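You operate a simulated robot arm through the tools that you are given. There is no shell and no other tool.

Carry out the task below with a simulated two-armed robot. There is one attempt and no reset: what you move stays moved.

## Task
Take the rag from the crate end of the blue bench and lay it out flat on the checking end of the blue bench.

The check looks at the end state, three seconds after you hand in, the way a careful person would. Anything else that was tipped, shoved, dropped, spilled or broken makes it a failure.

## Robot
Two 7-joint arms with two-finger parallel grippers on one trunk, on a base that drives. Base frame: it is fixed to the floor where the robot stands at the start and does not move with it; the origin is under the middle of the robot, x ahead of it, y to its left, z up. Units: mm, rad, N and s.
The left shoulder is at the start at [110, 169, 1486], the right one opposite. With the tool pointing down near the work surface each hand reaches from about 100 to 660 mm from the robot's upright axis, wherever it stands, measured 20 degrees to its own side. Places, roughly: checking end of the blue bench [0, -1600, 800]; rag [-2250, -2750, 750]. Payload 1.57 kg a hand.
The tool frame of a hand sits at the grasp point between the pads (the TCP): z along the fingers, y along the line on which they close. The tips reach 30 mm beyond it. The gripper opens to 80 mm. The fingers are 17 mm wide and 12 mm thick; the gripper's body (40 by 82 mm) begins 80 mm behind the TCP.
Orientation is told as [roll, pitch, yaw] about the base's x, y, z axes, in that order, counted from this pose: with the fingers straight down and closing along the base's y, the tool's x points along the base's -x, its y along +y and its z along -z.

## Interface
- The arms move only by the tool jog_arm. It takes "left_motion", "right_motion" or both (then of equal length, played together; a hand with none holds still); each is a list that holds one entry, the list of rows, each a list of 7 numbers: the shift along the base's x, y, z in cm, then the turn, a rotation vector about the base's x, y, z in rad, then the gripper command, from -1 (shut) to 1 (fully open), values between in proportion. In form: [[[x, y, z, wx, wy, wz, hand], ...]]. A call has 1 to 20 rows; each row is the pose to reach, as a shift and turn from the pose commanded when the call began. A row lasts 0.2 s, in which the tool goes at most 50 mm and 0.15 rad; a call with a longer step from one row to the next is refused whole, and so is a gripper value outside its range. A pose out of reach is approached as far as the arm can. The call stops where the force on the tool passes 40 N (or 10 N more than at its start, if that is more) or the arm is blocked; 0.2 s more then pass. The fingers move at their own pace (about 72 mm/s each) and stop on an object; they squeeze with about 27 N. The grip force told is the motor's: it shows also when the fingers shut on nothing. Time passes only in rows, and 0.2 s behind the last, so rows that repeat a pose let the fingers close. It gives the time, the measured TCP pose, the force on the tool (base axes), the opening and the grip force at its end, in the units of the frame above (readings bear some noise), with the torque about the TCP (base axes, N m) and any sound that the robot's microphone picked up.
- Cameras (640 x 400 px; columns grow to the right, rows downward): "scene" is now at [155, -1, 1667.1]; the picture's right is [-0.01, -1.00, 0.00], its down [-0.78, 0.01, -0.62] and it looks along [0.62, -0.00, -0.78] (base axes); focal length 290 px, centre (320, 200). "left" rides on the left gripper at [72, 7, -122] in its tool frame; the picture's right is [-0.09, 1.00, 0.00], its down [-0.84, -0.08, -0.54] and it looks along [-0.54, -0.05, 0.84] (tool axes); focal length 238 px, centre (320, 200). "right" rides on the right gripper at [72, -7, -122] in its tool frame; the picture's right is [0.09, 1.00, 0.00], its down [-0.84, 0.08, -0.54] and it looks along [-0.54, 0.05, 0.84] (tool axes); focal length 238 px, centre (320, 200). There is no depth. A picture from a camera that has moved, and an enlarged one, comes with that camera's place and axes in the base frame and with its lens.
- get_image(camera): a new picture of that camera. It takes no simulated time.
- slide_trunk(by): slides the trunk up (or, below 0, down) by that many mm; the arms and the scene camera ride with it, the base frame stays. It gives what a move gives, with no picture.
- steer(legs): drives the robot by 1 to 6 legs, each [ahead, left, turn to the left] in mm, mm and rad, along the robot's own axes; the way and the turn of a leg run together, so that a leg with both is an arc; at most 1500 mm and 3.142 rad a leg. The arms and the cameras ride along, it lands a little off, and it stops where it bumps. It gives what a move gives.
- aim_head(pan, tilt): turns the head with the scene camera to pan (to the left, within 1.501 rad either way) and tilt (down, from -0.506 to 1.204), counted from straight ahead of the robot. It gives what a move gives.
- zoom(camera, box): a new picture of the part [left, top, right, bottom] of that camera's present view, enlarged. It takes no simulated time.
- hand_in(): hands the job in; it is judged then, once.

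Places have to be worked out from the pictures, the camera data and where the tool is seen. Open the grippers and draw the arms clear of the work before you hand the job in, unless the task says otherwise.

The tools are called after "Emit:" as a command line: name --argument value ..., lists and objects as JSON in quotes. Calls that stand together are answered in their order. jog_arm: Moves the arms, as the interface text tells. Its arguments: {"type":"object","properties":{"left_motion":{"type":"array"},"right_motion":{"type":"array"}},"required":[]} The other tools are called the same way: slide_trunk (by) slides the trunk up or down; steer (legs) drives the base; aim_head (pan, tilt) turns the head that bears the scene camera; get_image (camera) takes a picture; zoom (camera, box) takes an enlarged picture of a part of a camera's view; hand_in () hands the job in.

At the start:

```text
time_s: 0.0
left_tool_pos: [629.9, 331.7, 994.1]
left_tcp_rot: [0.0, 0.0, 0.003]
left_contact_force: [-0.2, -0.5, -0.3]
left_ft_torque: [0.02, 0.03, 0.0]
left_grip_width: 80.0
left_grip_force: 0.0
right_tool_pos: [625.9, -337.8, 959.6]
right_tcp_rot: [0.002, 0.002, 0.002]
right_contact_force: [0.2, 0.1, 0.5]
right_ft_torque: [0.02, -0.03, 0.01]
right_grip_width: 80.0
right_grip_force: 0.0
trunk travel left (down, up): [-800.0, 90.0]
robot x, y, heading: [0.1, 1.5, 0.009]
head pan, tilt: [-0.007, 0.895]
```

scene: 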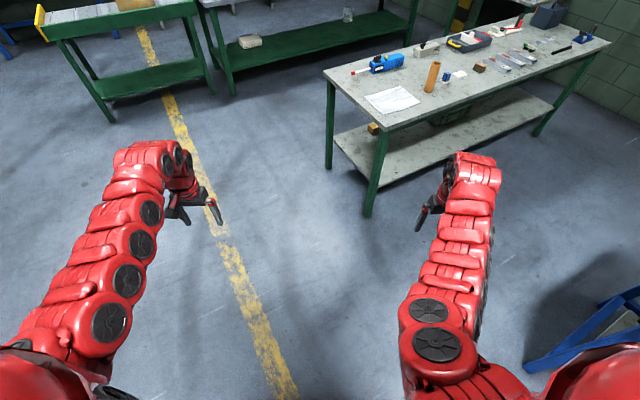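
right: 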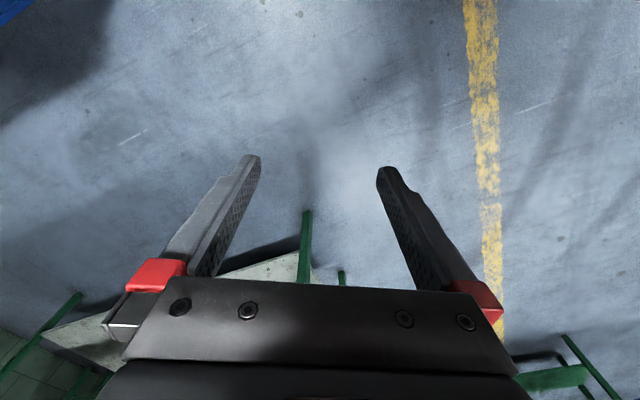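
left: 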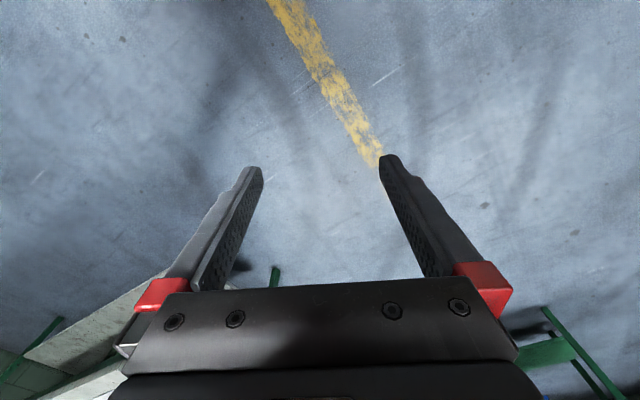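

The opening view shows green benches ahead and a blue thing at lower right; the blue bench is to the right and behind. I look around with the head first.

Emit:
aim_head --pan -1.5 --tilt 0.6

Emit:
get_image --camera "scene"

```text
time_s: 1.6
left_tool_pos: [630.2, 330.4, 993.2]
left_tcp_rot: [0.001, 0.0, 0.002]
left_contact_force: [-0.1, 0.1, 0.9]
left_ft_torque: [0.0, 0.0, 0.01]
left_grip_width: 80.0
left_grip_force: 0.0
right_tool_pos: [625.7, -338.4, 958.9]
right_tcp_rot: [0.002, -0.001, 0.0]
right_contact_force: [-0.2, -1.2, 1.1]
right_ft_torque: [-0.02, 0.0, 0.01]
right_grip_width: 80.0
right_grip_force: 0.1
trunk travel left (down, up): [-800.0, 90.0]
robot x, y, heading: [-3.0, 1.3, 0.0]
head pan, tilt: [-1.499, 0.6]
```

```text
taken
camera scene: at [85.6, -88.6, 1691.5], right [-1.0, -0.07, 0.0], down [-0.04, 0.56, -0.82], along [0.06, -0.82, -0.57], focal length 290 px, centre (320, 200)
```

scene: 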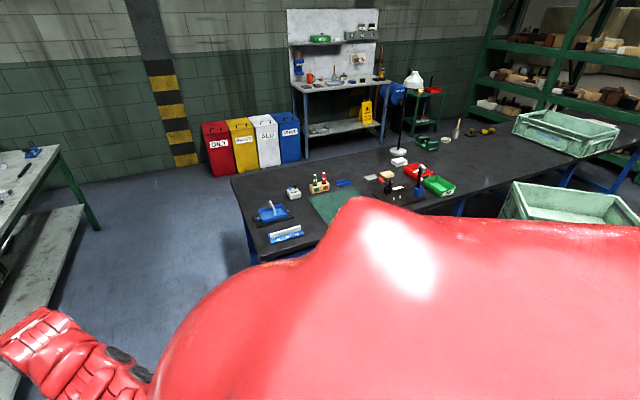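

The blue bench with black top runs off to the right (towards −x), with crates on its far end. I zoom in to see the layout better.

Emit:
zoom --camera "scene" --box '[220, 100, 480, 262]'

Emit:
zoom --camera "scene" --box '[400, 60, 640, 210]'

```text
2.46 times, centred on (350, 181) of scene
camera zoom: at [85.6, -88.6, 1691.5], right [-1.0, -0.07, 0.0], down [-0.04, 0.56, -0.82], along [0.06, -0.82, -0.57], focal length 714 px, centre (246, 247)
```

zoom: 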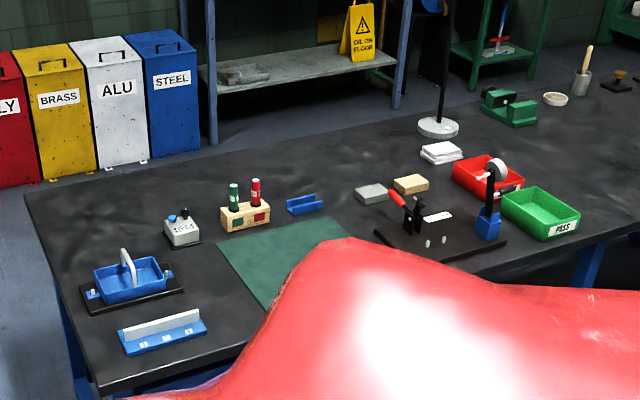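

```text
2.67 times, centred on (520, 135) of scene
camera zoom: at [85.6, -88.6, 1691.5], right [-1.0, -0.07, 0.0], down [-0.04, 0.56, -0.82], along [0.06, -0.82, -0.57], focal length 773 px, centre (-213, 373)
```

zoom: 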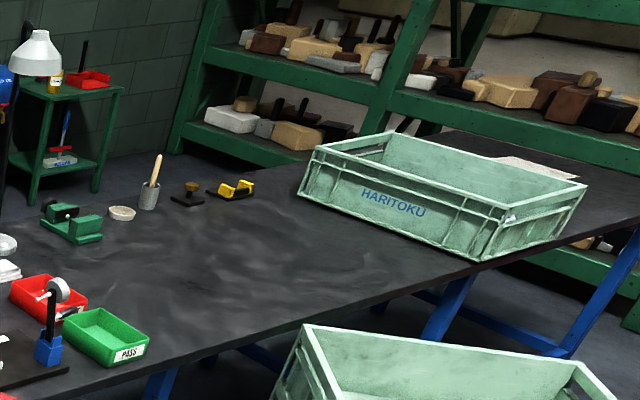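

The bench is turned about 26° (long axis pointing roughly along (−0.9, −0.44)), and the pale cloth lies beyond the green crate on the far end. I draw both arms in before turning the base.

Emit:
jog_arm --left_motion '[[[-4, 0, 2, 0, 0, 0, 1], [-8, 0, 4, 0, 0, 0, 1], [-12, 0, 6, 0, 0, 0, 1], [-16, 0, 8, 0, 0, 0, 1], [-20, 0, 10, 0, 0, 0, 1], [-24, 0, 12, 0, 0, 0, 1]]]' --right_motion '[[[-4, 0, 3, 0, 0, 0, 1], [-8, 0, 6, 0, 0, 0, 1], [-12, 0, 9, 0, 0, 0, 1], [-16, 0, 12, 0, 0, 0, 1], [-20, 0, 14, 0, 0, 0, 1], [-24, 0, 16, 0, 0, 0, 1]]]'

```text
time_s: 3.0
left_tool_pos: [380.2, 309.7, 1082.2]
left_tcp_rot: [0.09, 0.004, -0.058]
left_contact_force: [-0.2, -0.7, 0.4]
left_ft_torque: [0.01, -0.02, -0.03]
left_grip_width: 79.9
left_grip_force: 0.0
left hand out of reach, approached as far as the arm can: row 2, 3, 4, 5, 6
right_tool_pos: [521.6, -345.2, 988.9]
right_tcp_rot: [0.005, -0.005, 0.0]
right_contact_force: [0.1, -0.5, -0.1]
right_ft_torque: [0.02, -0.02, -0.01]
right_grip_width: 79.8
right_grip_force: 0.0
right hand out of reach, approached as far as the arm can: row 2, 3, 4, 5, 6
trunk travel left (down, up): [-800.0, 90.0]
robot x, y, heading: [1.3, -4.2, -0.0]
head pan, tilt: [-1.499, 0.6]
```

The arms can't fold in far, but they are tucked enough. I turn the base to the right so the head can look along the bench.

Emit:
steer --legs '[[0, 0, -1.6]]'

Emit:
aim_head --pan 0.0 --tilt 0.6

Emit:
get_image --camera "scene"

```text
time_s: 7.3
left_tool_pos: [304.4, -388.7, 1079.0]
left_tcp_rot: [0.089, 0.007, -1.648]
left_contact_force: [0.3, 0.4, 0.0]
left_ft_torque: [-0.01, -0.01, 0.03]
left_grip_width: 80.3
left_grip_force: 0.0
right_tool_pos: [-352.0, -517.5, 989.7]
right_tcp_rot: [0.001, -0.005, -1.592]
right_contact_force: [-0.3, 0.6, 0.8]
right_ft_torque: [-0.07, -0.02, 0.0]
right_grip_width: 80.1
right_grip_force: 0.1
trunk travel left (down, up): [-800.0, 90.0]
robot x, y, heading: [1.4, -1.0, -1.594]
head pan, tilt: [-1.499, 0.6]
```

```text
time_s: 8.9
left_tool_pos: [304.2, -387.9, 1080.0]
left_tcp_rot: [0.088, 0.005, -1.648]
left_contact_force: [-0.7, 0.7, 0.3]
left_ft_torque: [0.05, 0.0, 0.05]
left_grip_width: 80.1
left_grip_force: 0.1
right_tool_pos: [-352.3, -516.3, 989.5]
right_tcp_rot: [0.002, -0.002, -1.591]
right_contact_force: [-0.6, 0.0, 0.6]
right_ft_torque: [0.0, 0.0, -0.05]
right_grip_width: 79.9
right_grip_force: 0.0
trunk travel left (down, up): [-800.0, 90.0]
robot x, y, heading: [-3.7, 1.1, -1.594]
head pan, tilt: [0.0, 0.6]
```

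```text
taken
camera scene: at [-4.6, -169.1, 1691.5], right [-1.0, 0.02, 0.0], down [0.01, 0.56, -0.82], along [-0.02, -0.82, -0.57], focal length 290 px, centre (320, 200)
```

scene: 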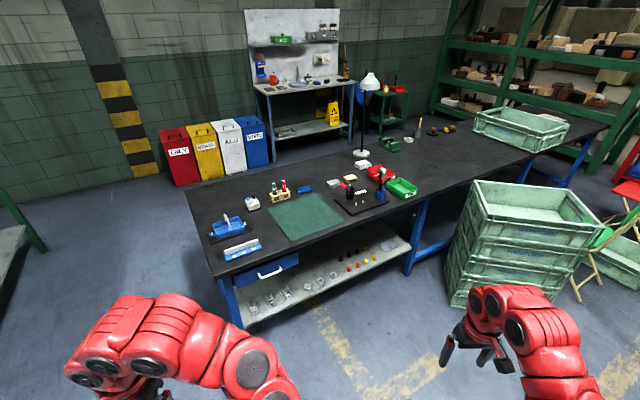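

Now the bench is in full view: mat and small tools on the near-left (checking) end, crate stack on the floor beside it. I zoom on both ends.

Emit:
zoom --camera "scene" --box '[180, 140, 440, 302]'

Emit:
zoom --camera "scene" --box '[430, 80, 640, 211]'

Emit:
zoom --camera "scene" --box '[240, 140, 420, 252]'

```text
2.46 times, centred on (310, 221) of scene
camera zoom: at [-4.6, -169.1, 1691.5], right [-1.0, 0.02, 0.0], down [0.01, 0.56, -0.82], along [-0.02, -0.82, -0.57], focal length 714 px, centre (345, 148)
```

zoom: 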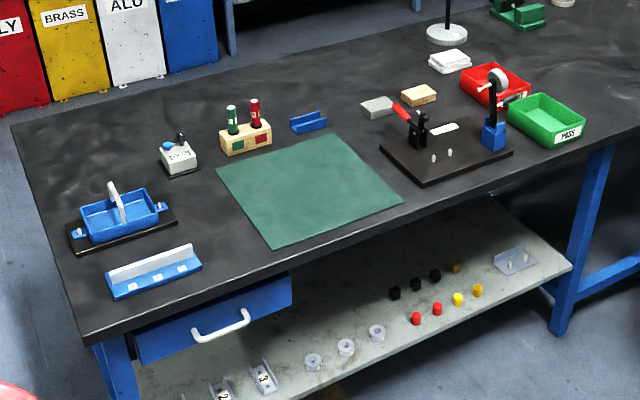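

```text
3.05 times, centred on (535, 146) of scene
camera zoom: at [-4.6, -169.1, 1691.5], right [-1.0, 0.02, 0.0], down [0.01, 0.56, -0.82], along [-0.02, -0.82, -0.57], focal length 884 px, centre (-335, 366)
```

zoom: 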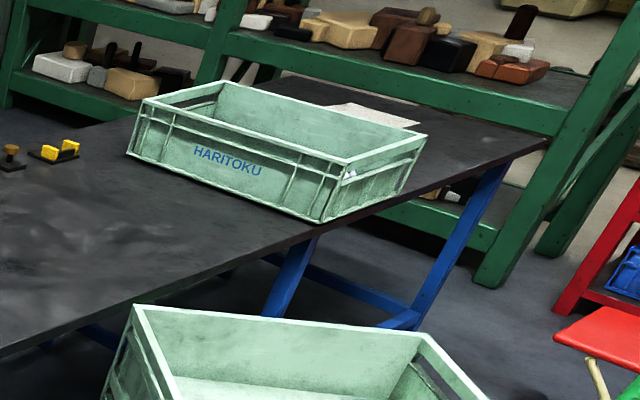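

```text
3.56 times, centred on (330, 196) of scene
camera zoom: at [-4.6, -169.1, 1691.5], right [-1.0, 0.02, 0.0], down [0.01, 0.56, -0.82], along [-0.02, -0.82, -0.57], focal length 1031 px, centre (284, 214)
```

zoom: 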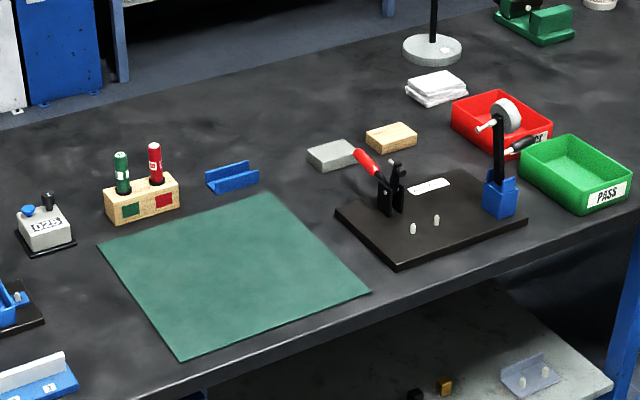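

The rag is the pale cloth lying behind the HARITOKU crate, about at (−2280, −2850). I look further right to see the free floor near that end of the bench.

Emit:
aim_head --pan -0.8 --tilt 0.5

Emit:
get_image --camera "scene"

```text
time_s: 10.0
left_tool_pos: [306.0, -389.0, 1078.9]
left_tcp_rot: [0.09, 0.005, -1.646]
left_contact_force: [1.2, -0.1, -0.5]
left_ft_torque: [-0.01, 0.0, -0.05]
left_grip_width: 80.0
left_grip_force: 0.0
right_tool_pos: [-352.4, -517.1, 989.6]
right_tcp_rot: [0.003, -0.004, -1.591]
right_contact_force: [-0.5, -0.2, 0.3]
right_ft_torque: [0.0, 0.01, 0.04]
right_grip_width: 80.0
right_grip_force: 0.1
trunk travel left (down, up): [-800.0, 90.0]
robot x, y, heading: [0.9, -0.1, -1.593]
head pan, tilt: [-0.799, 0.499]
```

```text
taken
camera scene: at [-69.2, -143.0, 1700.6], right [-0.68, 0.73, 0.0], down [0.35, 0.33, -0.88], along [-0.64, -0.6, -0.48], focal length 290 px, centre (320, 200)
```

scene: 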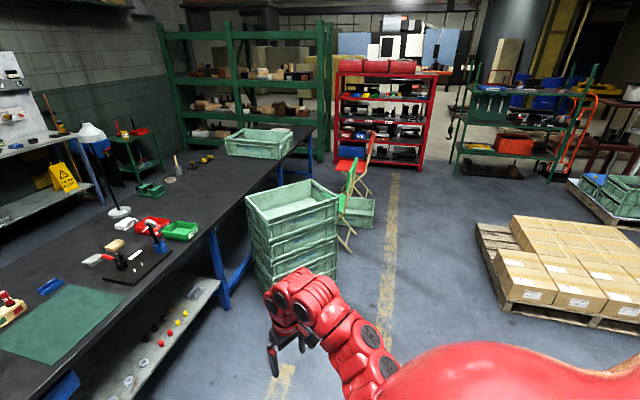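

I can see the crate stack, a chair and a small crate next to it near the bench end, with a walking lane to the right. I zoom in on that area.

Emit:
zoom --camera "scene" --box '[220, 100, 440, 238]'

Emit:
zoom --camera "scene" --box '[220, 115, 320, 178]'

```text
2.90 times, centred on (330, 169) of scene
camera zoom: at [-69.2, -143.0, 1700.6], right [-0.68, 0.73, 0.0], down [0.35, 0.33, -0.88], along [-0.64, -0.6, -0.48], focal length 840 px, centre (291, 290)
```

zoom: 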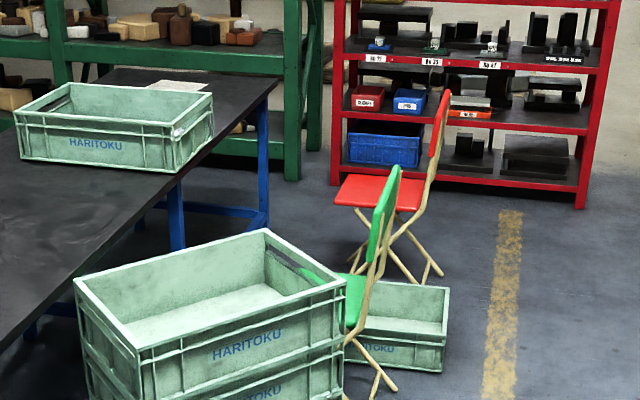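

```text
6.35 times, centred on (270, 146) of scene
camera zoom: at [-69.2, -143.0, 1700.6], right [-0.68, 0.73, 0.0], down [0.35, 0.33, -0.88], along [-0.64, -0.6, -0.48], focal length 1841 px, centre (638, 540)
```

zoom: 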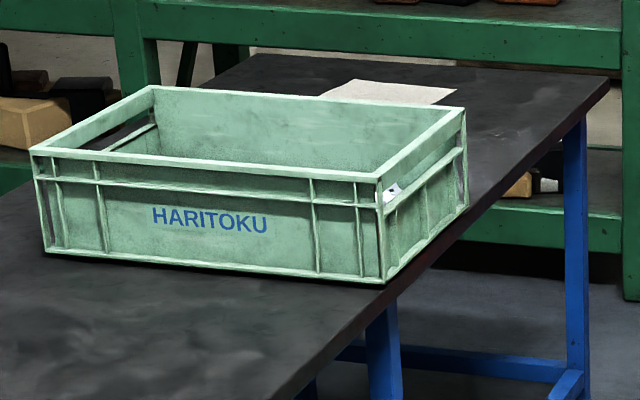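

Two folding chairs (green and red) stand on the near side by the rag, so approaching from the far side or bench's end looks clearer. I check my own base's footprint by looking straight down first.

Emit:
aim_head --pan 0.0 --tilt 1.2

Emit:
get_image --camera "scene"

Emit:
aim_head --pan 1.3 --tilt 0.6

Emit:
get_image --camera "scene"

```text
time_s: 11.1
left_tool_pos: [304.8, -389.0, 1079.7]
left_tcp_rot: [0.089, 0.006, -1.65]
left_contact_force: [0.3, 0.1, -0.5]
left_ft_torque: [0.03, 0.0, -0.02]
left_grip_width: 80.2
left_grip_force: 0.1
right_tool_pos: [-352.0, -518.3, 989.0]
right_tcp_rot: [0.002, -0.002, -1.591]
right_contact_force: [-0.9, 0.4, 0.1]
right_ft_torque: [-0.02, 0.0, 0.01]
right_grip_width: 80.1
right_grip_force: 0.1
trunk travel left (down, up): [-800.0, 90.0]
robot x, y, heading: [-2.7, -0.9, -1.591]
head pan, tilt: [0.0, 1.201]
```

```text
taken
camera scene: at [-3.9, -136.8, 1647.0], right [-1.0, 0.02, 0.0], down [0.02, 0.93, -0.36], along [-0.01, -0.36, -0.93], focal length 290 px, centre (320, 200)
```

scene: 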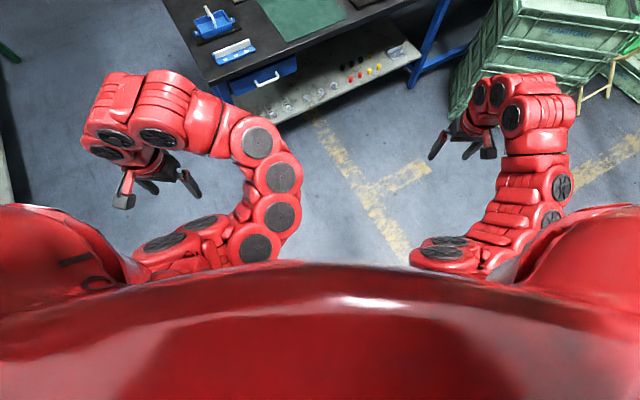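

```text
time_s: 12.6
left_tool_pos: [305.2, -388.8, 1080.1]
left_tcp_rot: [0.09, 0.005, -1.648]
left_contact_force: [-0.8, -0.5, 0.5]
left_ft_torque: [-0.01, -0.02, -0.01]
left_grip_width: 79.8
left_grip_force: 0.1
right_tool_pos: [-352.3, -518.5, 988.9]
right_tcp_rot: [0.003, -0.005, -1.591]
right_contact_force: [-0.5, 0.0, -0.1]
right_ft_torque: [0.02, -0.03, -0.01]
right_grip_width: 79.9
right_grip_force: 0.1
trunk travel left (down, up): [-800.0, 90.0]
robot x, y, heading: [1.7, -1.2, -1.589]
head pan, tilt: [1.3, 0.6]
```

```text
taken
camera scene: at [81.9, -106.2, 1691.5], right [-0.29, -0.96, 0.0], down [-0.54, 0.16, -0.82], along [0.79, -0.24, -0.57], focal length 290 px, centre (320, 200)
```

scene: 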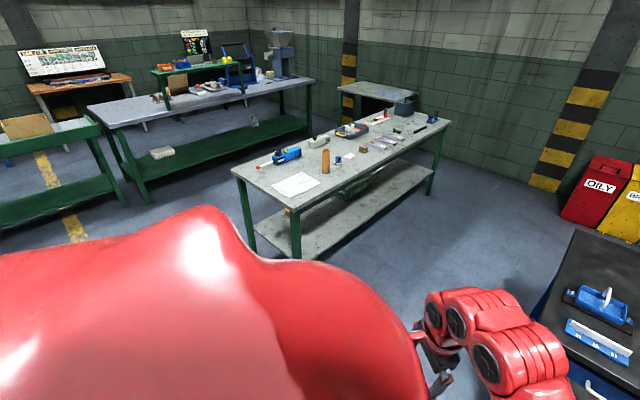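

The aisle between the blue bench's left end and the green bench is about 1.1 m wide and clear. I turn to align with it, shift left, and drive partway along it.

Emit:
steer --legs '[[0, 0, 0.525], [0, 470, 0], [1000, 0, 0]]'

Emit:
aim_head --pan 0.0 --tilt 0.6

Emit:
get_image --camera "scene"

```text
time_s: 21.7
left_tool_pos: [1358.1, -842.5, 1080.1]
left_tcp_rot: [0.089, 0.007, -1.124]
left_contact_force: [0.4, 0.5, 0.0]
left_ft_torque: [-0.02, 0.0, 0.01]
left_grip_width: 80.0
left_grip_force: 0.0
right_tool_pos: [853.6, -1281.6, 989.5]
right_tcp_rot: [0.001, -0.004, -1.067]
right_contact_force: [0.5, 0.3, 0.8]
right_ft_torque: [0.01, 0.01, -0.02]
right_grip_width: 79.7
right_grip_force: 0.1
trunk travel left (down, up): [-800.0, 90.0]
robot x, y, heading: [897.6, -658.4, -1.069]
head pan, tilt: [1.3, 0.6]
```

```text
time_s: 23.2
left_tool_pos: [1356.5, -840.8, 1080.6]
left_tcp_rot: [0.088, 0.004, -1.125]
left_contact_force: [0.0, -0.4, -0.2]
left_ft_torque: [-0.03, 0.05, 0.02]
left_grip_width: 80.0
left_grip_force: 0.1
right_tool_pos: [853.4, -1281.9, 989.8]
right_tcp_rot: [0.0, -0.004, -1.065]
right_contact_force: [-0.3, -1.2, -0.1]
right_ft_torque: [-0.01, 0.02, -0.03]
right_grip_width: 79.9
right_grip_force: 0.1
trunk travel left (down, up): [-800.0, 90.0]
robot x, y, heading: [899.9, -655.9, -1.062]
head pan, tilt: [0.0, 0.6]
```

```text
taken
camera scene: at [979.2, -806.1, 1691.5], right [-0.88, -0.48, 0.0], down [-0.27, 0.49, -0.83], along [0.4, -0.72, -0.56], focal length 290 px, centre (320, 200)
```

scene: 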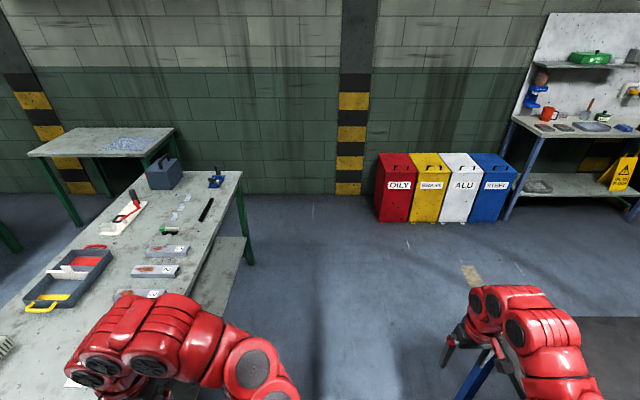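

The aisle ahead is clear up to the bins by the wall. I drive 1350 mm ahead and turn right to face along the far side of the blue bench.

Emit:
steer --legs '[[1350, 0, 0], [0, 0, -1.571]]'

Emit:
get_image --camera "scene"

```text
time_s: 33.8
left_tool_pos: [1361.2, -2298.5, 1079.7]
left_tcp_rot: [0.088, 0.006, -2.707]
left_contact_force: [0.2, 0.3, -0.2]
left_ft_torque: [0.02, 0.03, -0.01]
left_grip_width: 79.7
left_grip_force: 0.0
right_tool_pos: [926.3, -1788.1, 989.2]
right_tcp_rot: [0.001, -0.001, -2.649]
right_contact_force: [0.3, 0.4, -0.3]
right_ft_torque: [-0.01, 0.02, 0.01]
right_grip_width: 79.7
right_grip_force: 0.0
trunk travel left (down, up): [-800.0, 90.0]
robot x, y, heading: [1553.6, -1841.1, -2.646]
head pan, tilt: [0.0, 0.6]
```

```text
taken
camera scene: at [1400.4, -1922.4, 1691.5], right [-0.47, 0.88, 0.0], down [0.5, 0.27, -0.82], along [-0.73, -0.39, -0.57], focal length 290 px, centre (320, 200)
```

scene: 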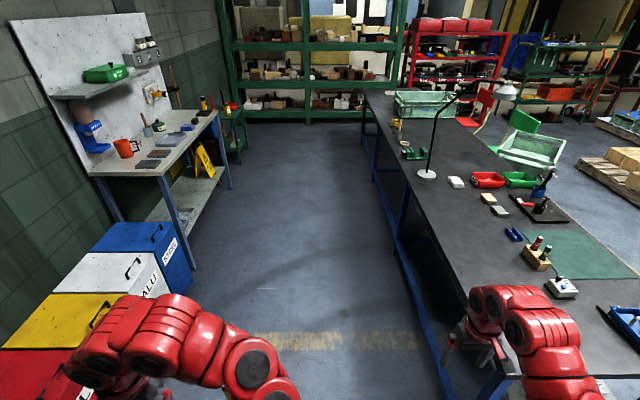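

The far-side corridor is wide and clear (bench far edge at right, wall bench at left). I drive 2.9 m along it towards the rack and look again.

Emit:
steer --legs '[[1500, 0, 0], [1300, 0, 0]]'

Emit:
get_image --camera "scene"

Emit:
aim_head --pan -0.7 --tilt 0.7

Emit:
get_image --camera "scene"

```text
time_s: 47.4
left_tool_pos: [-1123.3, -3624.2, 1079.5]
left_tcp_rot: [0.088, 0.008, -2.715]
left_contact_force: [-0.1, 0.4, -0.1]
left_ft_torque: [0.01, 0.0, -0.05]
left_grip_width: 79.9
left_grip_force: 0.1
right_tool_pos: [-1553.6, -3112.2, 988.4]
right_tcp_rot: [0.002, -0.003, -2.658]
right_contact_force: [-0.1, -0.1, 0.2]
right_ft_torque: [-0.03, -0.03, 0.01]
right_grip_width: 80.0
right_grip_force: 0.1
trunk travel left (down, up): [-800.0, 90.0]
robot x, y, heading: [-932.7, -3167.7, -2.658]
head pan, tilt: [0.0, 0.6]
```

```text
taken
camera scene: at [-1080.7, -3249.4, 1691.5], right [-0.46, 0.89, 0.0], down [0.5, 0.26, -0.83], along [-0.73, -0.38, -0.56], focal length 290 px, centre (320, 200)
```

scene: 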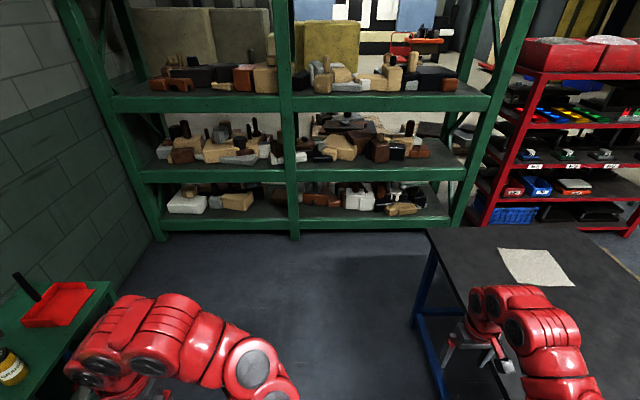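

```text
time_s: 48.5
left_tool_pos: [-1123.6, -3625.9, 1079.9]
left_tcp_rot: [0.089, 0.005, -2.717]
left_contact_force: [-0.2, -0.4, -0.7]
left_ft_torque: [-0.01, 0.02, -0.04]
left_grip_width: 80.1
left_grip_force: 0.0
right_tool_pos: [-1553.5, -3111.3, 989.5]
right_tcp_rot: [0.002, -0.003, -2.659]
right_contact_force: [0.1, 0.4, -0.4]
right_ft_torque: [0.0, -0.02, 0.0]
right_grip_width: 80.0
right_grip_force: 0.1
trunk travel left (down, up): [-800.0, 90.0]
robot x, y, heading: [-930.2, -3169.1, -2.657]
head pan, tilt: [-0.7, 0.7]
```

```text
taken
camera scene: at [-1085.6, -3190.3, 1682.9], right [0.21, 0.98, 0.0], down [0.63, -0.14, -0.76], along [-0.75, 0.16, -0.64], focal length 290 px, centre (320, 200)
```

scene: 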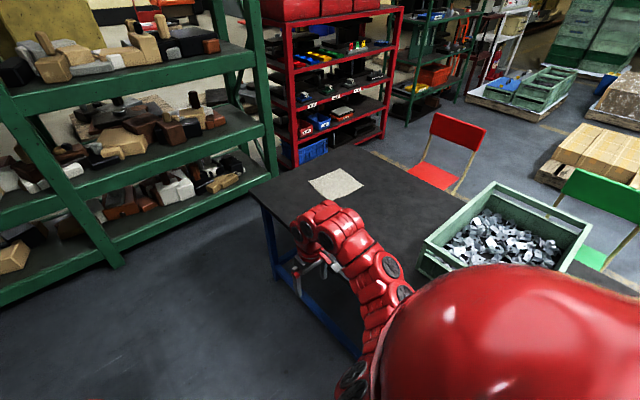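

The rag lies flat and open on the bench between the crate (full of metal blocks) and the bench's end. I zoom in on it.

Emit:
zoom --camera "scene" --box '[280, 150, 400, 225]'

Emit:
zoom --camera "scene" --box '[240, 120, 640, 370]'

```text
5.33 times, centred on (340, 188) of scene
camera zoom: at [-1085.6, -3190.3, 1682.9], right [0.21, 0.98, 0.0], down [0.63, -0.14, -0.76], along [-0.75, 0.16, -0.64], focal length 1546 px, centre (213, 267)
```

zoom: 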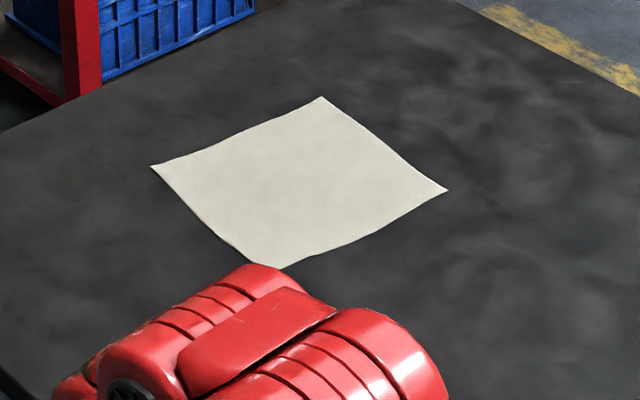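

```text
1.60 times, centred on (440, 245) of scene
camera zoom: at [-1085.6, -3190.3, 1682.9], right [0.21, 0.98, 0.0], down [0.63, -0.14, -0.76], along [-0.75, 0.16, -0.64], focal length 464 px, centre (128, 128)
```

zoom: 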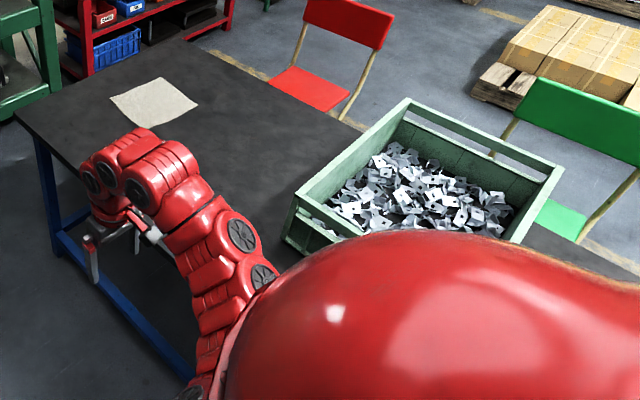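

The rag is a flat square of roughly 200 mm, centred near (−2267, −2853). I drive 1015 mm further, turn right to face the bench from its far side, then look.

Emit:
steer --legs '[[1015, 0, 0], [0, 0, -1.55]]'

Emit:
aim_head --pan 0.0 --tilt 0.8

Emit:
get_image --camera "scene"

```text
time_s: 57.4
left_tool_pos: [-2278.5, -3454.5, 1079.5]
left_tcp_rot: [0.088, 0.005, 2.019]
left_contact_force: [0.0, 0.2, 0.8]
left_ft_torque: [-0.04, 0.0, 0.01]
left_grip_width: 80.0
left_grip_force: 0.0
right_tool_pos: [-1773.7, -3013.0, 989.5]
right_tcp_rot: [0.002, -0.006, 2.075]
right_contact_force: [-0.1, 0.1, 0.0]
right_ft_torque: [-0.02, 0.03, -0.06]
right_grip_width: 80.3
right_grip_force: 0.0
trunk travel left (down, up): [-800.0, 90.0]
robot x, y, heading: [-1821.7, -3638.7, 2.075]
head pan, tilt: [-0.7, 0.7]
```

```text
time_s: 58.5
left_tool_pos: [-2277.5, -3453.8, 1079.8]
left_tcp_rot: [0.091, 0.005, 2.019]
left_contact_force: [-0.2, -0.5, 1.6]
left_ft_torque: [0.0, 0.0, -0.02]
left_grip_width: 79.9
left_grip_force: 0.1
right_tool_pos: [-1773.7, -3014.2, 988.7]
right_tcp_rot: [0.002, -0.003, 2.077]
right_contact_force: [-0.2, 0.4, -0.7]
right_ft_torque: [-0.01, 0.03, 0.0]
right_grip_width: 79.7
right_grip_force: 0.1
trunk travel left (down, up): [-800.0, 90.0]
robot x, y, heading: [-1816.0, -3636.1, 2.078]
head pan, tilt: [0.0, 0.799]
```

```text
taken
camera scene: at [-1898.3, -3496.8, 1674.7], right [0.88, 0.48, 0.0], down [0.35, -0.63, -0.7], along [-0.34, 0.61, -0.72], focal length 290 px, centre (320, 200)
```

scene: 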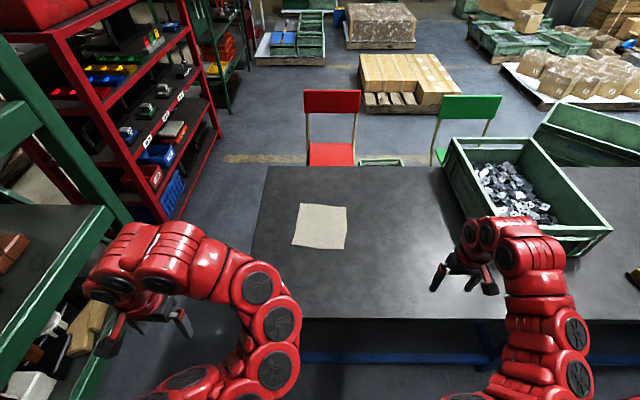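

The rag is right ahead of me, in the middle of my view, crate well to the right. I zoom for its corners and for the bench edge.

Emit:
zoom --camera "scene" --box '[270, 190, 370, 252]'

Emit:
zoom --camera "scene" --box '[230, 160, 470, 310]'

```text
6.40 times, centred on (320, 221) of scene
camera zoom: at [-1898.3, -3496.8, 1674.7], right [0.88, 0.48, 0.0], down [0.35, -0.63, -0.7], along [-0.34, 0.61, -0.72], focal length 1855 px, centre (320, 66)
```

zoom: 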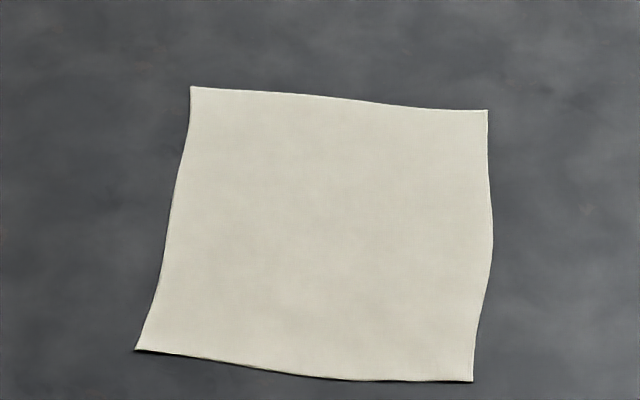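

```text
2.67 times, centred on (350, 235) of scene
camera zoom: at [-1898.3, -3496.8, 1674.7], right [0.88, 0.48, 0.0], down [0.35, -0.63, -0.7], along [-0.34, 0.61, -0.72], focal length 773 px, centre (240, 107)
```

zoom: 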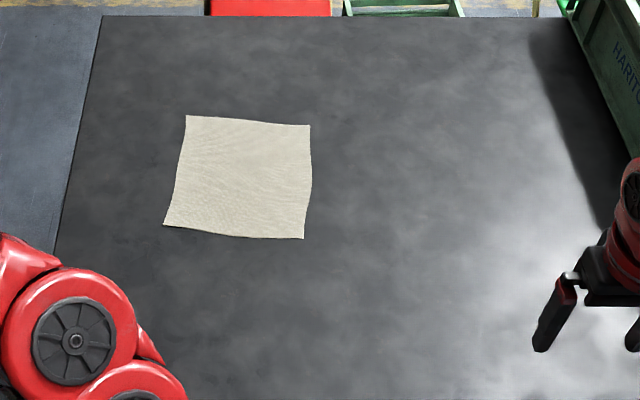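

The rag is about 197 × 214 mm on a top at z ≈ 782; its near edge is ~790 mm ahead of my axis, bench edge ~520 mm ahead. I bring both hands in front of me before closing in, and check how commanded and measured poses compare.

Emit:
jog_arm --left_motion '[[[2.0, 3.3, -1.3, 0.006, -0.013, 0.01, 1], [4.0, 6.7, -2.7, 0.013, -0.027, 0.02, 1], [6.0, 10.0, -4.0, 0.019, -0.04, 0.03, 1], [8.0, 13.4, -5.3, 0.026, -0.053, 0.04, 1], [10.0, 16.7, -6.7, 0.032, -0.067, 0.05, 1], [12.1, 20.1, -8.0, 0.0386, -0.08, 0.058, 1]]]' --right_motion '[[[-3.2, -2.2, 0, 0, 0, 0, 1], [-6.4, -4.3, 0, 0, 0, 0, 1], [-9.6, -6.5, 0, 0, 0, 0, 1], [-12.8, -8.6, 0, 0, 0, 0, 1], [-16.0, -10.8, 0, 0, 0, 0, 1], [-19.2, -12.9, 0, 0, 0, 0, 1]]]'

```text
time_s: 59.9
left_tool_pos: [-2198.2, -3278.5, 985.8]
left_tcp_rot: [0.017, 0.011, 2.084]
left_contact_force: [-0.5, 0.8, -0.6]
left_ft_torque: [-0.06, 0.0, 0.03]
left_grip_width: 80.1
left_grip_force: 0.0
left hand out of reach, approached as far as the arm can: row 2, 3, 4, 5, 6
right_tool_pos: [-1966.1, -3141.3, 987.6]
right_tcp_rot: [0.004, -0.006, 2.074]
right_contact_force: [0.0, -0.3, 0.3]
right_ft_torque: [-0.03, -0.03, 0.01]
right_grip_width: 80.0
right_grip_force: 0.1
trunk travel left (down, up): [-800.0, 90.0]
robot x, y, heading: [-1820.3, -3638.6, 2.077]
head pan, tilt: [0.0, 0.799]
```

The right hand is at ~505 ahead / 113 right, the left at ~498 ahead / 156 left, both above the bench level. I ease the base forward 200 mm and check.

Emit:
steer --legs '[[200, 0, 0]]'

Emit:
get_image --camera "scene"

```text
time_s: 61.5
left_tool_pos: [-2293.0, -3106.4, 986.2]
left_tcp_rot: [0.017, 0.012, 2.085]
left_contact_force: [-1.0, -0.2, -0.4]
left_ft_torque: [0.0, 0.02, 0.0]
left_grip_width: 80.1
left_grip_force: 0.1
right_tool_pos: [-2063.3, -2969.0, 988.8]
right_tcp_rot: [0.006, -0.009, 2.078]
right_contact_force: [0.2, 0.1, -0.4]
right_ft_torque: [-0.01, 0.02, -0.01]
right_grip_width: 80.2
right_grip_force: 0.0
trunk travel left (down, up): [-800.0, 90.0]
robot x, y, heading: [-1915.0, -3463.1, 2.075]
head pan, tilt: [0.0, 0.799]
```

```text
taken
camera scene: at [-1994.6, -3323.7, 1674.7], right [0.87, 0.49, 0.0], down [0.35, -0.63, -0.7], along [-0.34, 0.61, -0.72], focal length 290 px, centre (320, 200)
```

scene: 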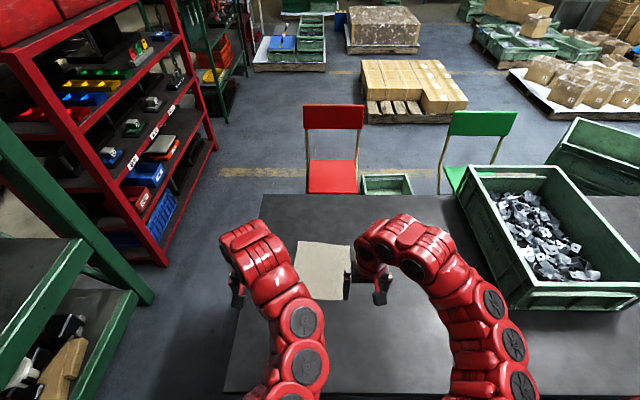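

No bump yet; the rag's near edge is ~590 ahead, a little far. I ease another 80 mm forward.

Emit:
steer --legs '[[80, 0, 0]]'

Emit:
get_image --camera "right"

Emit:
get_image --camera "left"

Emit:
get_image --camera "scene"

```text
time_s: 62.6
left_tool_pos: [-2332.9, -3036.6, 987.0]
left_tcp_rot: [0.017, 0.011, 2.087]
left_contact_force: [0.1, 0.4, 0.4]
left_ft_torque: [-0.01, 0.01, -0.01]
left_grip_width: 80.1
left_grip_force: 0.1
right_tool_pos: [-2100.2, -2901.4, 989.7]
right_tcp_rot: [0.005, -0.008, 2.077]
right_contact_force: [-0.2, 0.2, 0.5]
right_ft_torque: [-0.02, 0.0, 0.01]
right_grip_width: 80.2
right_grip_force: 0.0
trunk travel left (down, up): [-800.0, 90.0]
robot x, y, heading: [-1959.7, -3392.5, 2.073]
head pan, tilt: [0.0, 0.799]
```

```text
taken
camera right: at [-2059.0, -2961.0, 1111.7], right [-0.83, -0.56, 0.01], down [-0.47, 0.69, 0.55], along [-0.31, 0.45, -0.84], focal length 238 px, centre (320, 200)
```

right: 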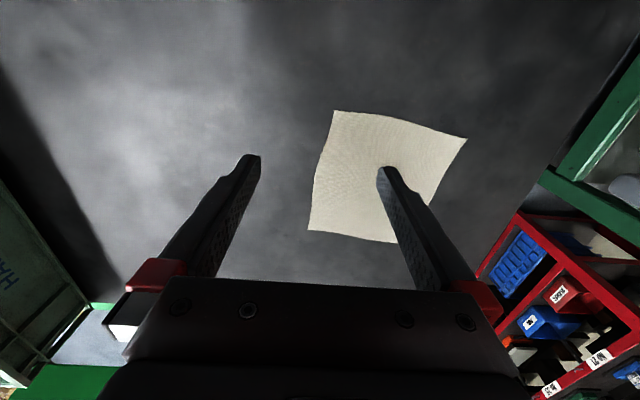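

```text
taken
camera left: at [-2300.8, -3101.7, 1107.8], right [-0.91, -0.41, 0.02], down [-0.34, 0.78, 0.53], along [-0.23, 0.48, -0.85], focal length 238 px, centre (320, 200)
```

left: 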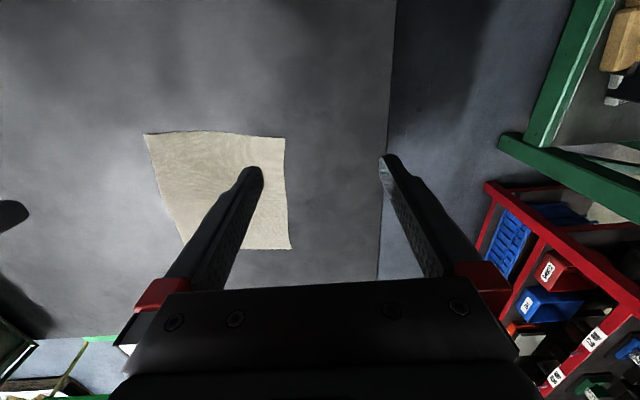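

```text
taken
camera scene: at [-2032.8, -3254.8, 1674.7], right [0.87, 0.49, 0.0], down [0.35, -0.63, -0.7], along [-0.34, 0.61, -0.72], focal length 290 px, centre (320, 200)
```

scene: 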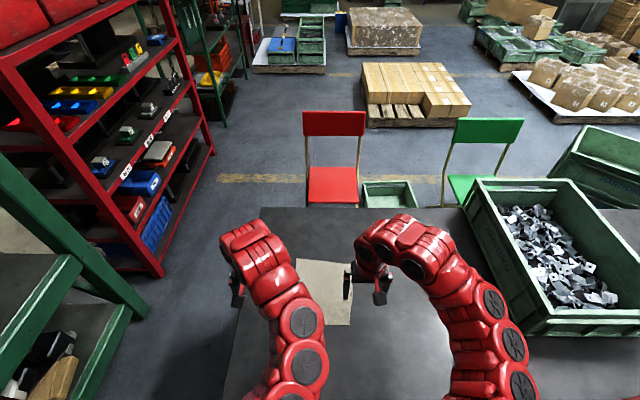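

The base fits and the rag's near edge is now ~505 mm ahead, near corners at about (−2117, −2914) and (−2300, −2989). I plan to pinch those two corners along their diagonals, so I turn each hand diagonal above its corner, at z ≈ 900, with about 44 mm opening.

Emit:
jog_arm --left_motion '[[[0.5, 0.8, -1.2, 0.003, -0.001, 0.1, 0.6], [1.0, 1.6, -2.5, 0.005, -0.003, 0.2, 0.1], [1.5, 2.4, -3.7, 0.008, -0.004, 0.3, 0.1], [2.0, 3.1, -5.0, 0.01, -0.005, 0.4, 0.1], [2.5, 3.9, -6.2, 0.013, -0.007, 0.5, 0.1], [3.0, 4.7, -7.5, 0.015, -0.008, 0.6, 0.1], [3.56, 5.51, -8.7, 0.018, -0.0094, 0.704, 0.1], [3.56, 5.51, -8.7, 0.018, -0.0094, 0.704, 0.1]]]' --right_motion '[[[-0.3, -0.1, -1.3, -0.001, -0.001, -0.133, 0.6], [-0.7, -0.3, -2.6, -0.001, -0.002, -0.266, 0.1], [-1.0, -0.4, -3.9, -0.002, -0.003, -0.4, 0.1], [-1.4, -0.5, -5.1, -0.003, -0.005, -0.533, 0.1], [-1.7, -0.7, -6.4, -0.003, -0.006, -0.666, 0.1], [-2.1, -0.8, -7.7, -0.004, -0.007, -0.8, 0.1], [-2.41, -0.93, -9.0, -0.0046, -0.0083, -0.932, 0.1], [-2.41, -0.93, -9.0, -0.0046, -0.0083, -0.932, 0.1]]]'

Emit:
get_image --camera "right"

Emit:
get_image --camera "left"

Emit:
get_image --camera "scene"

```text
time_s: 64.4
left_tool_pos: [-2296.8, -2982.1, 898.8]
left_tcp_rot: [-0.002, 0.007, 2.79]
left_contact_force: [-0.3, 0.0, -1.0]
left_ft_torque: [0.0, -0.01, 0.0]
left_grip_width: 43.9
left_grip_force: 0.1
right_tool_pos: [-2125.9, -2909.4, 900.0]
right_tcp_rot: [-0.001, -0.003, 1.143]
right_contact_force: [0.2, 0.2, 0.2]
right_ft_torque: [0.0, 0.04, 0.0]
right_grip_width: 44.1
right_grip_force: 0.1
trunk travel left (down, up): [-800.0, 90.0]
robot x, y, heading: [-1951.9, -3394.2, 2.077]
head pan, tilt: [0.0, 0.799]
```

```text
taken
camera right: at [-2148.9, -2978.2, 1021.9], right [-0.94, 0.33, 0.0], down [0.27, 0.79, 0.54], along [0.18, 0.51, -0.84], focal length 238 px, centre (320, 200)
```

right: 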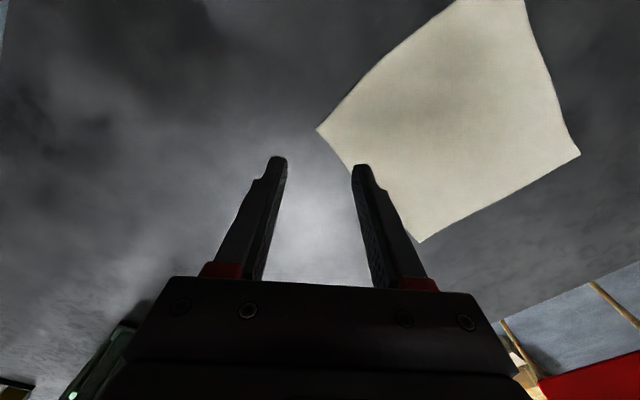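

```text
taken
camera left: at [-2231.4, -3013.7, 1020.1], right [-0.43, -0.9, 0.0], down [-0.76, 0.36, 0.54], along [-0.48, 0.23, -0.84], focal length 238 px, centre (320, 200)
```

left: 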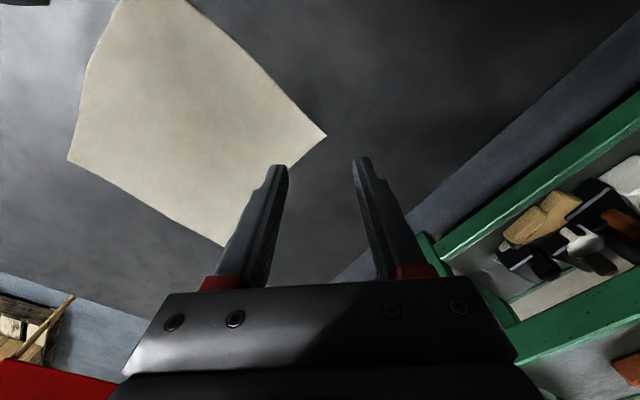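

```text
taken
camera scene: at [-2033.0, -3254.4, 1674.7], right [0.87, 0.49, 0.0], down [0.35, -0.63, -0.7], along [-0.34, 0.61, -0.72], focal length 290 px, centre (320, 200)
```

scene: 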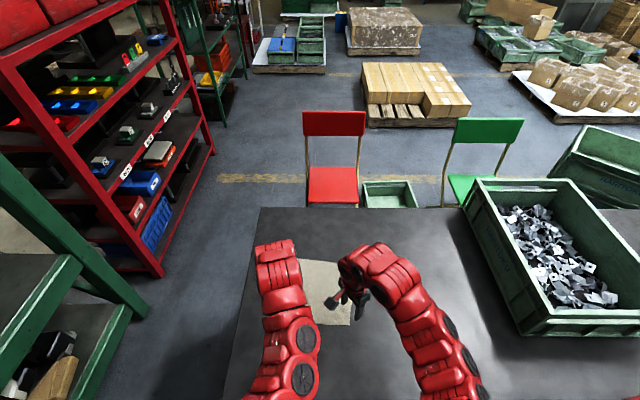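

Both corners sit 5–6 mm outside the pinch centres, well centred. I lower both hands so the tips are about 12 mm above the bench, then creep down.

Emit:
jog_arm --left_motion '[[[0, 0, -2, 0, 0, 0, 0.1], [0, 0, -4, 0, 0, 0, 0.1], [0, 0, -6, 0, 0, 0, 0.1], [0, 0, -7.3, 0, 0, 0, 0.1]]]' --right_motion '[[[0, 0, -2, 0, 0, 0, 0.1], [0, 0, -4, 0, 0, 0, 0.1], [0, 0, -6, 0, 0, 0, 0.1], [0, 0, -7.4, 0, 0, 0, 0.1]]]'

Emit:
get_image --camera "right"

Emit:
get_image --camera "left"

```text
time_s: 65.4
left_tool_pos: [-2296.8, -2982.1, 824.9]
left_tcp_rot: [-0.002, 0.006, 2.788]
left_contact_force: [0.1, 0.2, -0.1]
left_ft_torque: [0.02, 0.02, -0.01]
left_grip_width: 43.9
left_grip_force: 0.0
right_tool_pos: [-2124.9, -2908.4, 824.3]
right_tcp_rot: [-0.003, -0.004, 1.145]
right_contact_force: [0.4, 0.2, 0.5]
right_ft_torque: [0.01, 0.0, -0.02]
right_grip_width: 43.9
right_grip_force: 0.0
trunk travel left (down, up): [-800.0, 90.0]
robot x, y, heading: [-1952.8, -3396.9, 2.074]
head pan, tilt: [0.0, 0.799]
```

```text
taken
camera right: at [-2149.0, -2977.9, 947.5], right [-0.94, 0.33, 0.0], down [0.27, 0.79, 0.54], along [0.18, 0.51, -0.84], focal length 238 px, centre (320, 200)
```

right: 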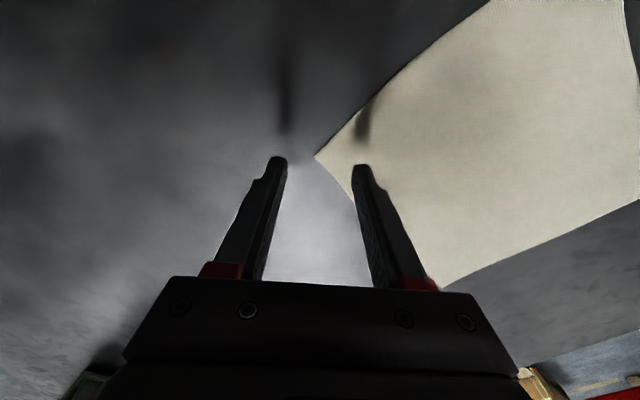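

```text
taken
camera left: at [-2231.6, -3013.3, 946.9], right [-0.43, -0.9, 0.0], down [-0.76, 0.36, 0.54], along [-0.48, 0.23, -0.84], focal length 238 px, centre (320, 200)
```

left: 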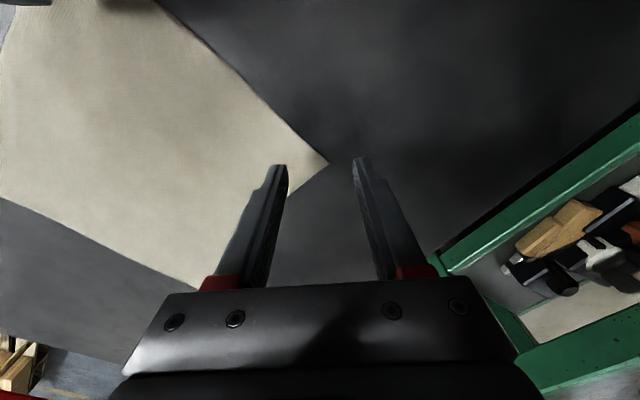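

No contact yet and the corners look well placed between the fingers. I creep down 15 mm in small steps, reading the force.

Emit:
jog_arm --left_motion '[[[0, 0, -0.3, 0, 0, 0, 0.1], [0, 0, -0.6, 0, 0, 0, 0.1], [0, 0, -0.9, 0, 0, 0, 0.1], [0, 0, -1.2, 0, 0, 0, 0.1]]]' --right_motion '[[[0, 0, -0.3, 0, 0, 0, 0.1], [0, 0, -0.6, 0, 0, 0, 0.1], [0, 0, -0.9, 0, 0, 0, 0.1], [0, 0, -1.2, 0, 0, 0, 0.1]]]'

```text
time_s: 66.4
left_tool_pos: [-2296.2, -2982.2, 813.6]
left_tcp_rot: [-0.003, 0.007, 2.788]
left_contact_force: [0.3, -0.2, -0.7]
left_ft_torque: [0.02, -0.01, 0.01]
left_grip_width: 43.7
left_grip_force: 0.1
right_tool_pos: [-2125.7, -2908.7, 813.4]
right_tcp_rot: [-0.001, -0.003, 1.144]
right_contact_force: [0.3, 0.5, -0.5]
right_ft_torque: [-0.04, 0.0, 0.0]
right_grip_width: 44.1
right_grip_force: 0.1
trunk travel left (down, up): [-800.0, 90.0]
robot x, y, heading: [-1957.2, -3394.0, 2.079]
head pan, tilt: [0.0, 0.799]
```

Still no contact with TCP at z ≈ 813.5. I continue down in 2 mm steps for 8 mm.

Emit:
jog_arm --left_motion '[[[0, 0, -0.2, 0, 0, 0, 0.1], [0, 0, -0.4, 0, 0, 0, 0.1], [0, 0, -0.6, 0, 0, 0, 0.1], [0, 0, -0.8, 0, 0, 0, 0.1]]]' --right_motion '[[[0, 0, -0.2, 0, 0, 0, 0.1], [0, 0, -0.4, 0, 0, 0, 0.1], [0, 0, -0.6, 0, 0, 0, 0.1], [0, 0, -0.8, 0, 0, 0, 0.1]]]'

Emit:
zoom --camera "right" --box '[220, 90, 460, 240]'

```text
time_s: 67.4
left_tool_pos: [-2296.6, -2981.3, 806.2]
left_tcp_rot: [-0.001, 0.008, 2.787]
left_contact_force: [-0.5, 0.7, -1.6]
left_ft_torque: [0.0, -0.01, -0.01]
left_grip_width: 44.0
left_grip_force: 0.1
right_tool_pos: [-2126.4, -2910.8, 805.5]
right_tcp_rot: [-0.002, -0.002, 1.143]
right_contact_force: [-0.4, 0.5, -0.1]
right_ft_torque: [0.03, -0.01, 0.0]
right_grip_width: 44.0
right_grip_force: 0.1
trunk travel left (down, up): [-800.0, 90.0]
robot x, y, heading: [-1951.4, -3393.1, 2.079]
head pan, tilt: [0.0, 0.799]
```

```text
2.67 times, centred on (340, 165) of right
camera zoom: at [-2149.4, -2978.4, 927.9], right [-0.95, 0.33, 0.0], down [0.27, 0.79, 0.54], along [0.18, 0.51, -0.84], focal length 636 px, centre (267, 293)
```

zoom: 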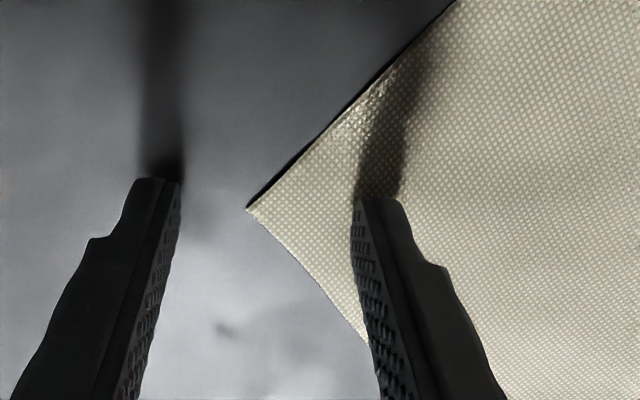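

The tips' shadows have nearly met the tips — just a few mm more. I go down another 6 mm in 1.5 mm steps.

Emit:
jog_arm --left_motion '[[[0, 0, -0.15, 0, 0, 0, 0.1], [0, 0, -0.3, 0, 0, 0, 0.1], [0, 0, -0.45, 0, 0, 0, 0.1]]]' --right_motion '[[[0, 0, -0.15, 0, 0, 0, 0.1], [0, 0, -0.3, 0, 0, 0, 0.1], [0, 0, -0.45, 0, 0, 0, 0.1]]]'

Emit:
zoom --camera "right" --box '[220, 90, 460, 240]'

Emit:
zoom --camera "left" --box '[180, 90, 420, 240]'

```text
time_s: 68.2
left_tool_pos: [-2294.7, -2982.4, 801.9]
left_tcp_rot: [-0.003, 0.007, 2.79]
left_contact_force: [-0.1, 0.1, 0.3]
left_ft_torque: [0.0, -0.01, -0.01]
left_grip_width: 44.0
left_grip_force: 0.1
right_tool_pos: [-2124.4, -2909.4, 801.6]
right_tcp_rot: [0.0, -0.005, 1.145]
right_contact_force: [-0.7, -0.7, 6.2]
right_ft_torque: [0.04, 0.18, 0.02]
right_grip_width: 44.2
right_grip_force: 0.2
trunk travel left (down, up): [-800.0, 90.0]
robot x, y, heading: [-1956.3, -3397.0, 2.076]
head pan, tilt: [0.0, 0.799]
```

```text
2.67 times, centred on (340, 165) of right
camera zoom: at [-2149.1, -2978.7, 924.0], right [-0.94, 0.33, 0.0], down [0.27, 0.79, 0.55], along [0.18, 0.52, -0.84], focal length 636 px, centre (267, 293)
```

zoom: 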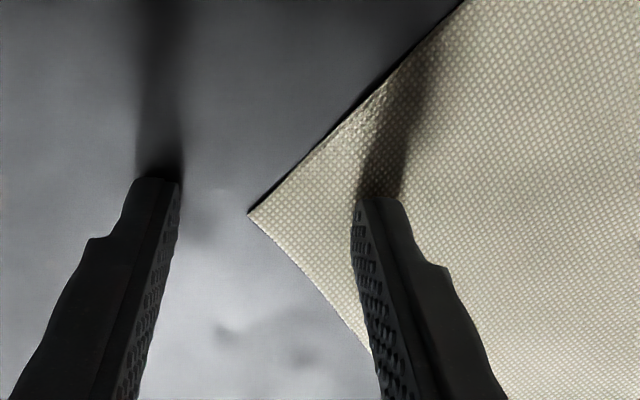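

```text
2.67 times, centred on (300, 165) of left
camera zoom: at [-2231.4, -3014.2, 923.3], right [-0.43, -0.9, 0.0], down [-0.76, 0.36, 0.54], along [-0.48, 0.23, -0.84], focal length 636 px, centre (373, 293)
```

zoom: 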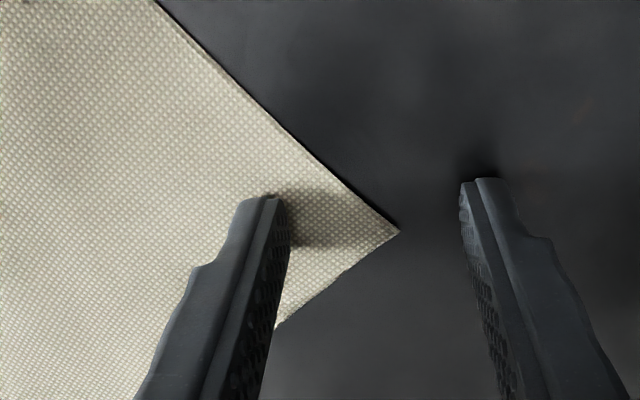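

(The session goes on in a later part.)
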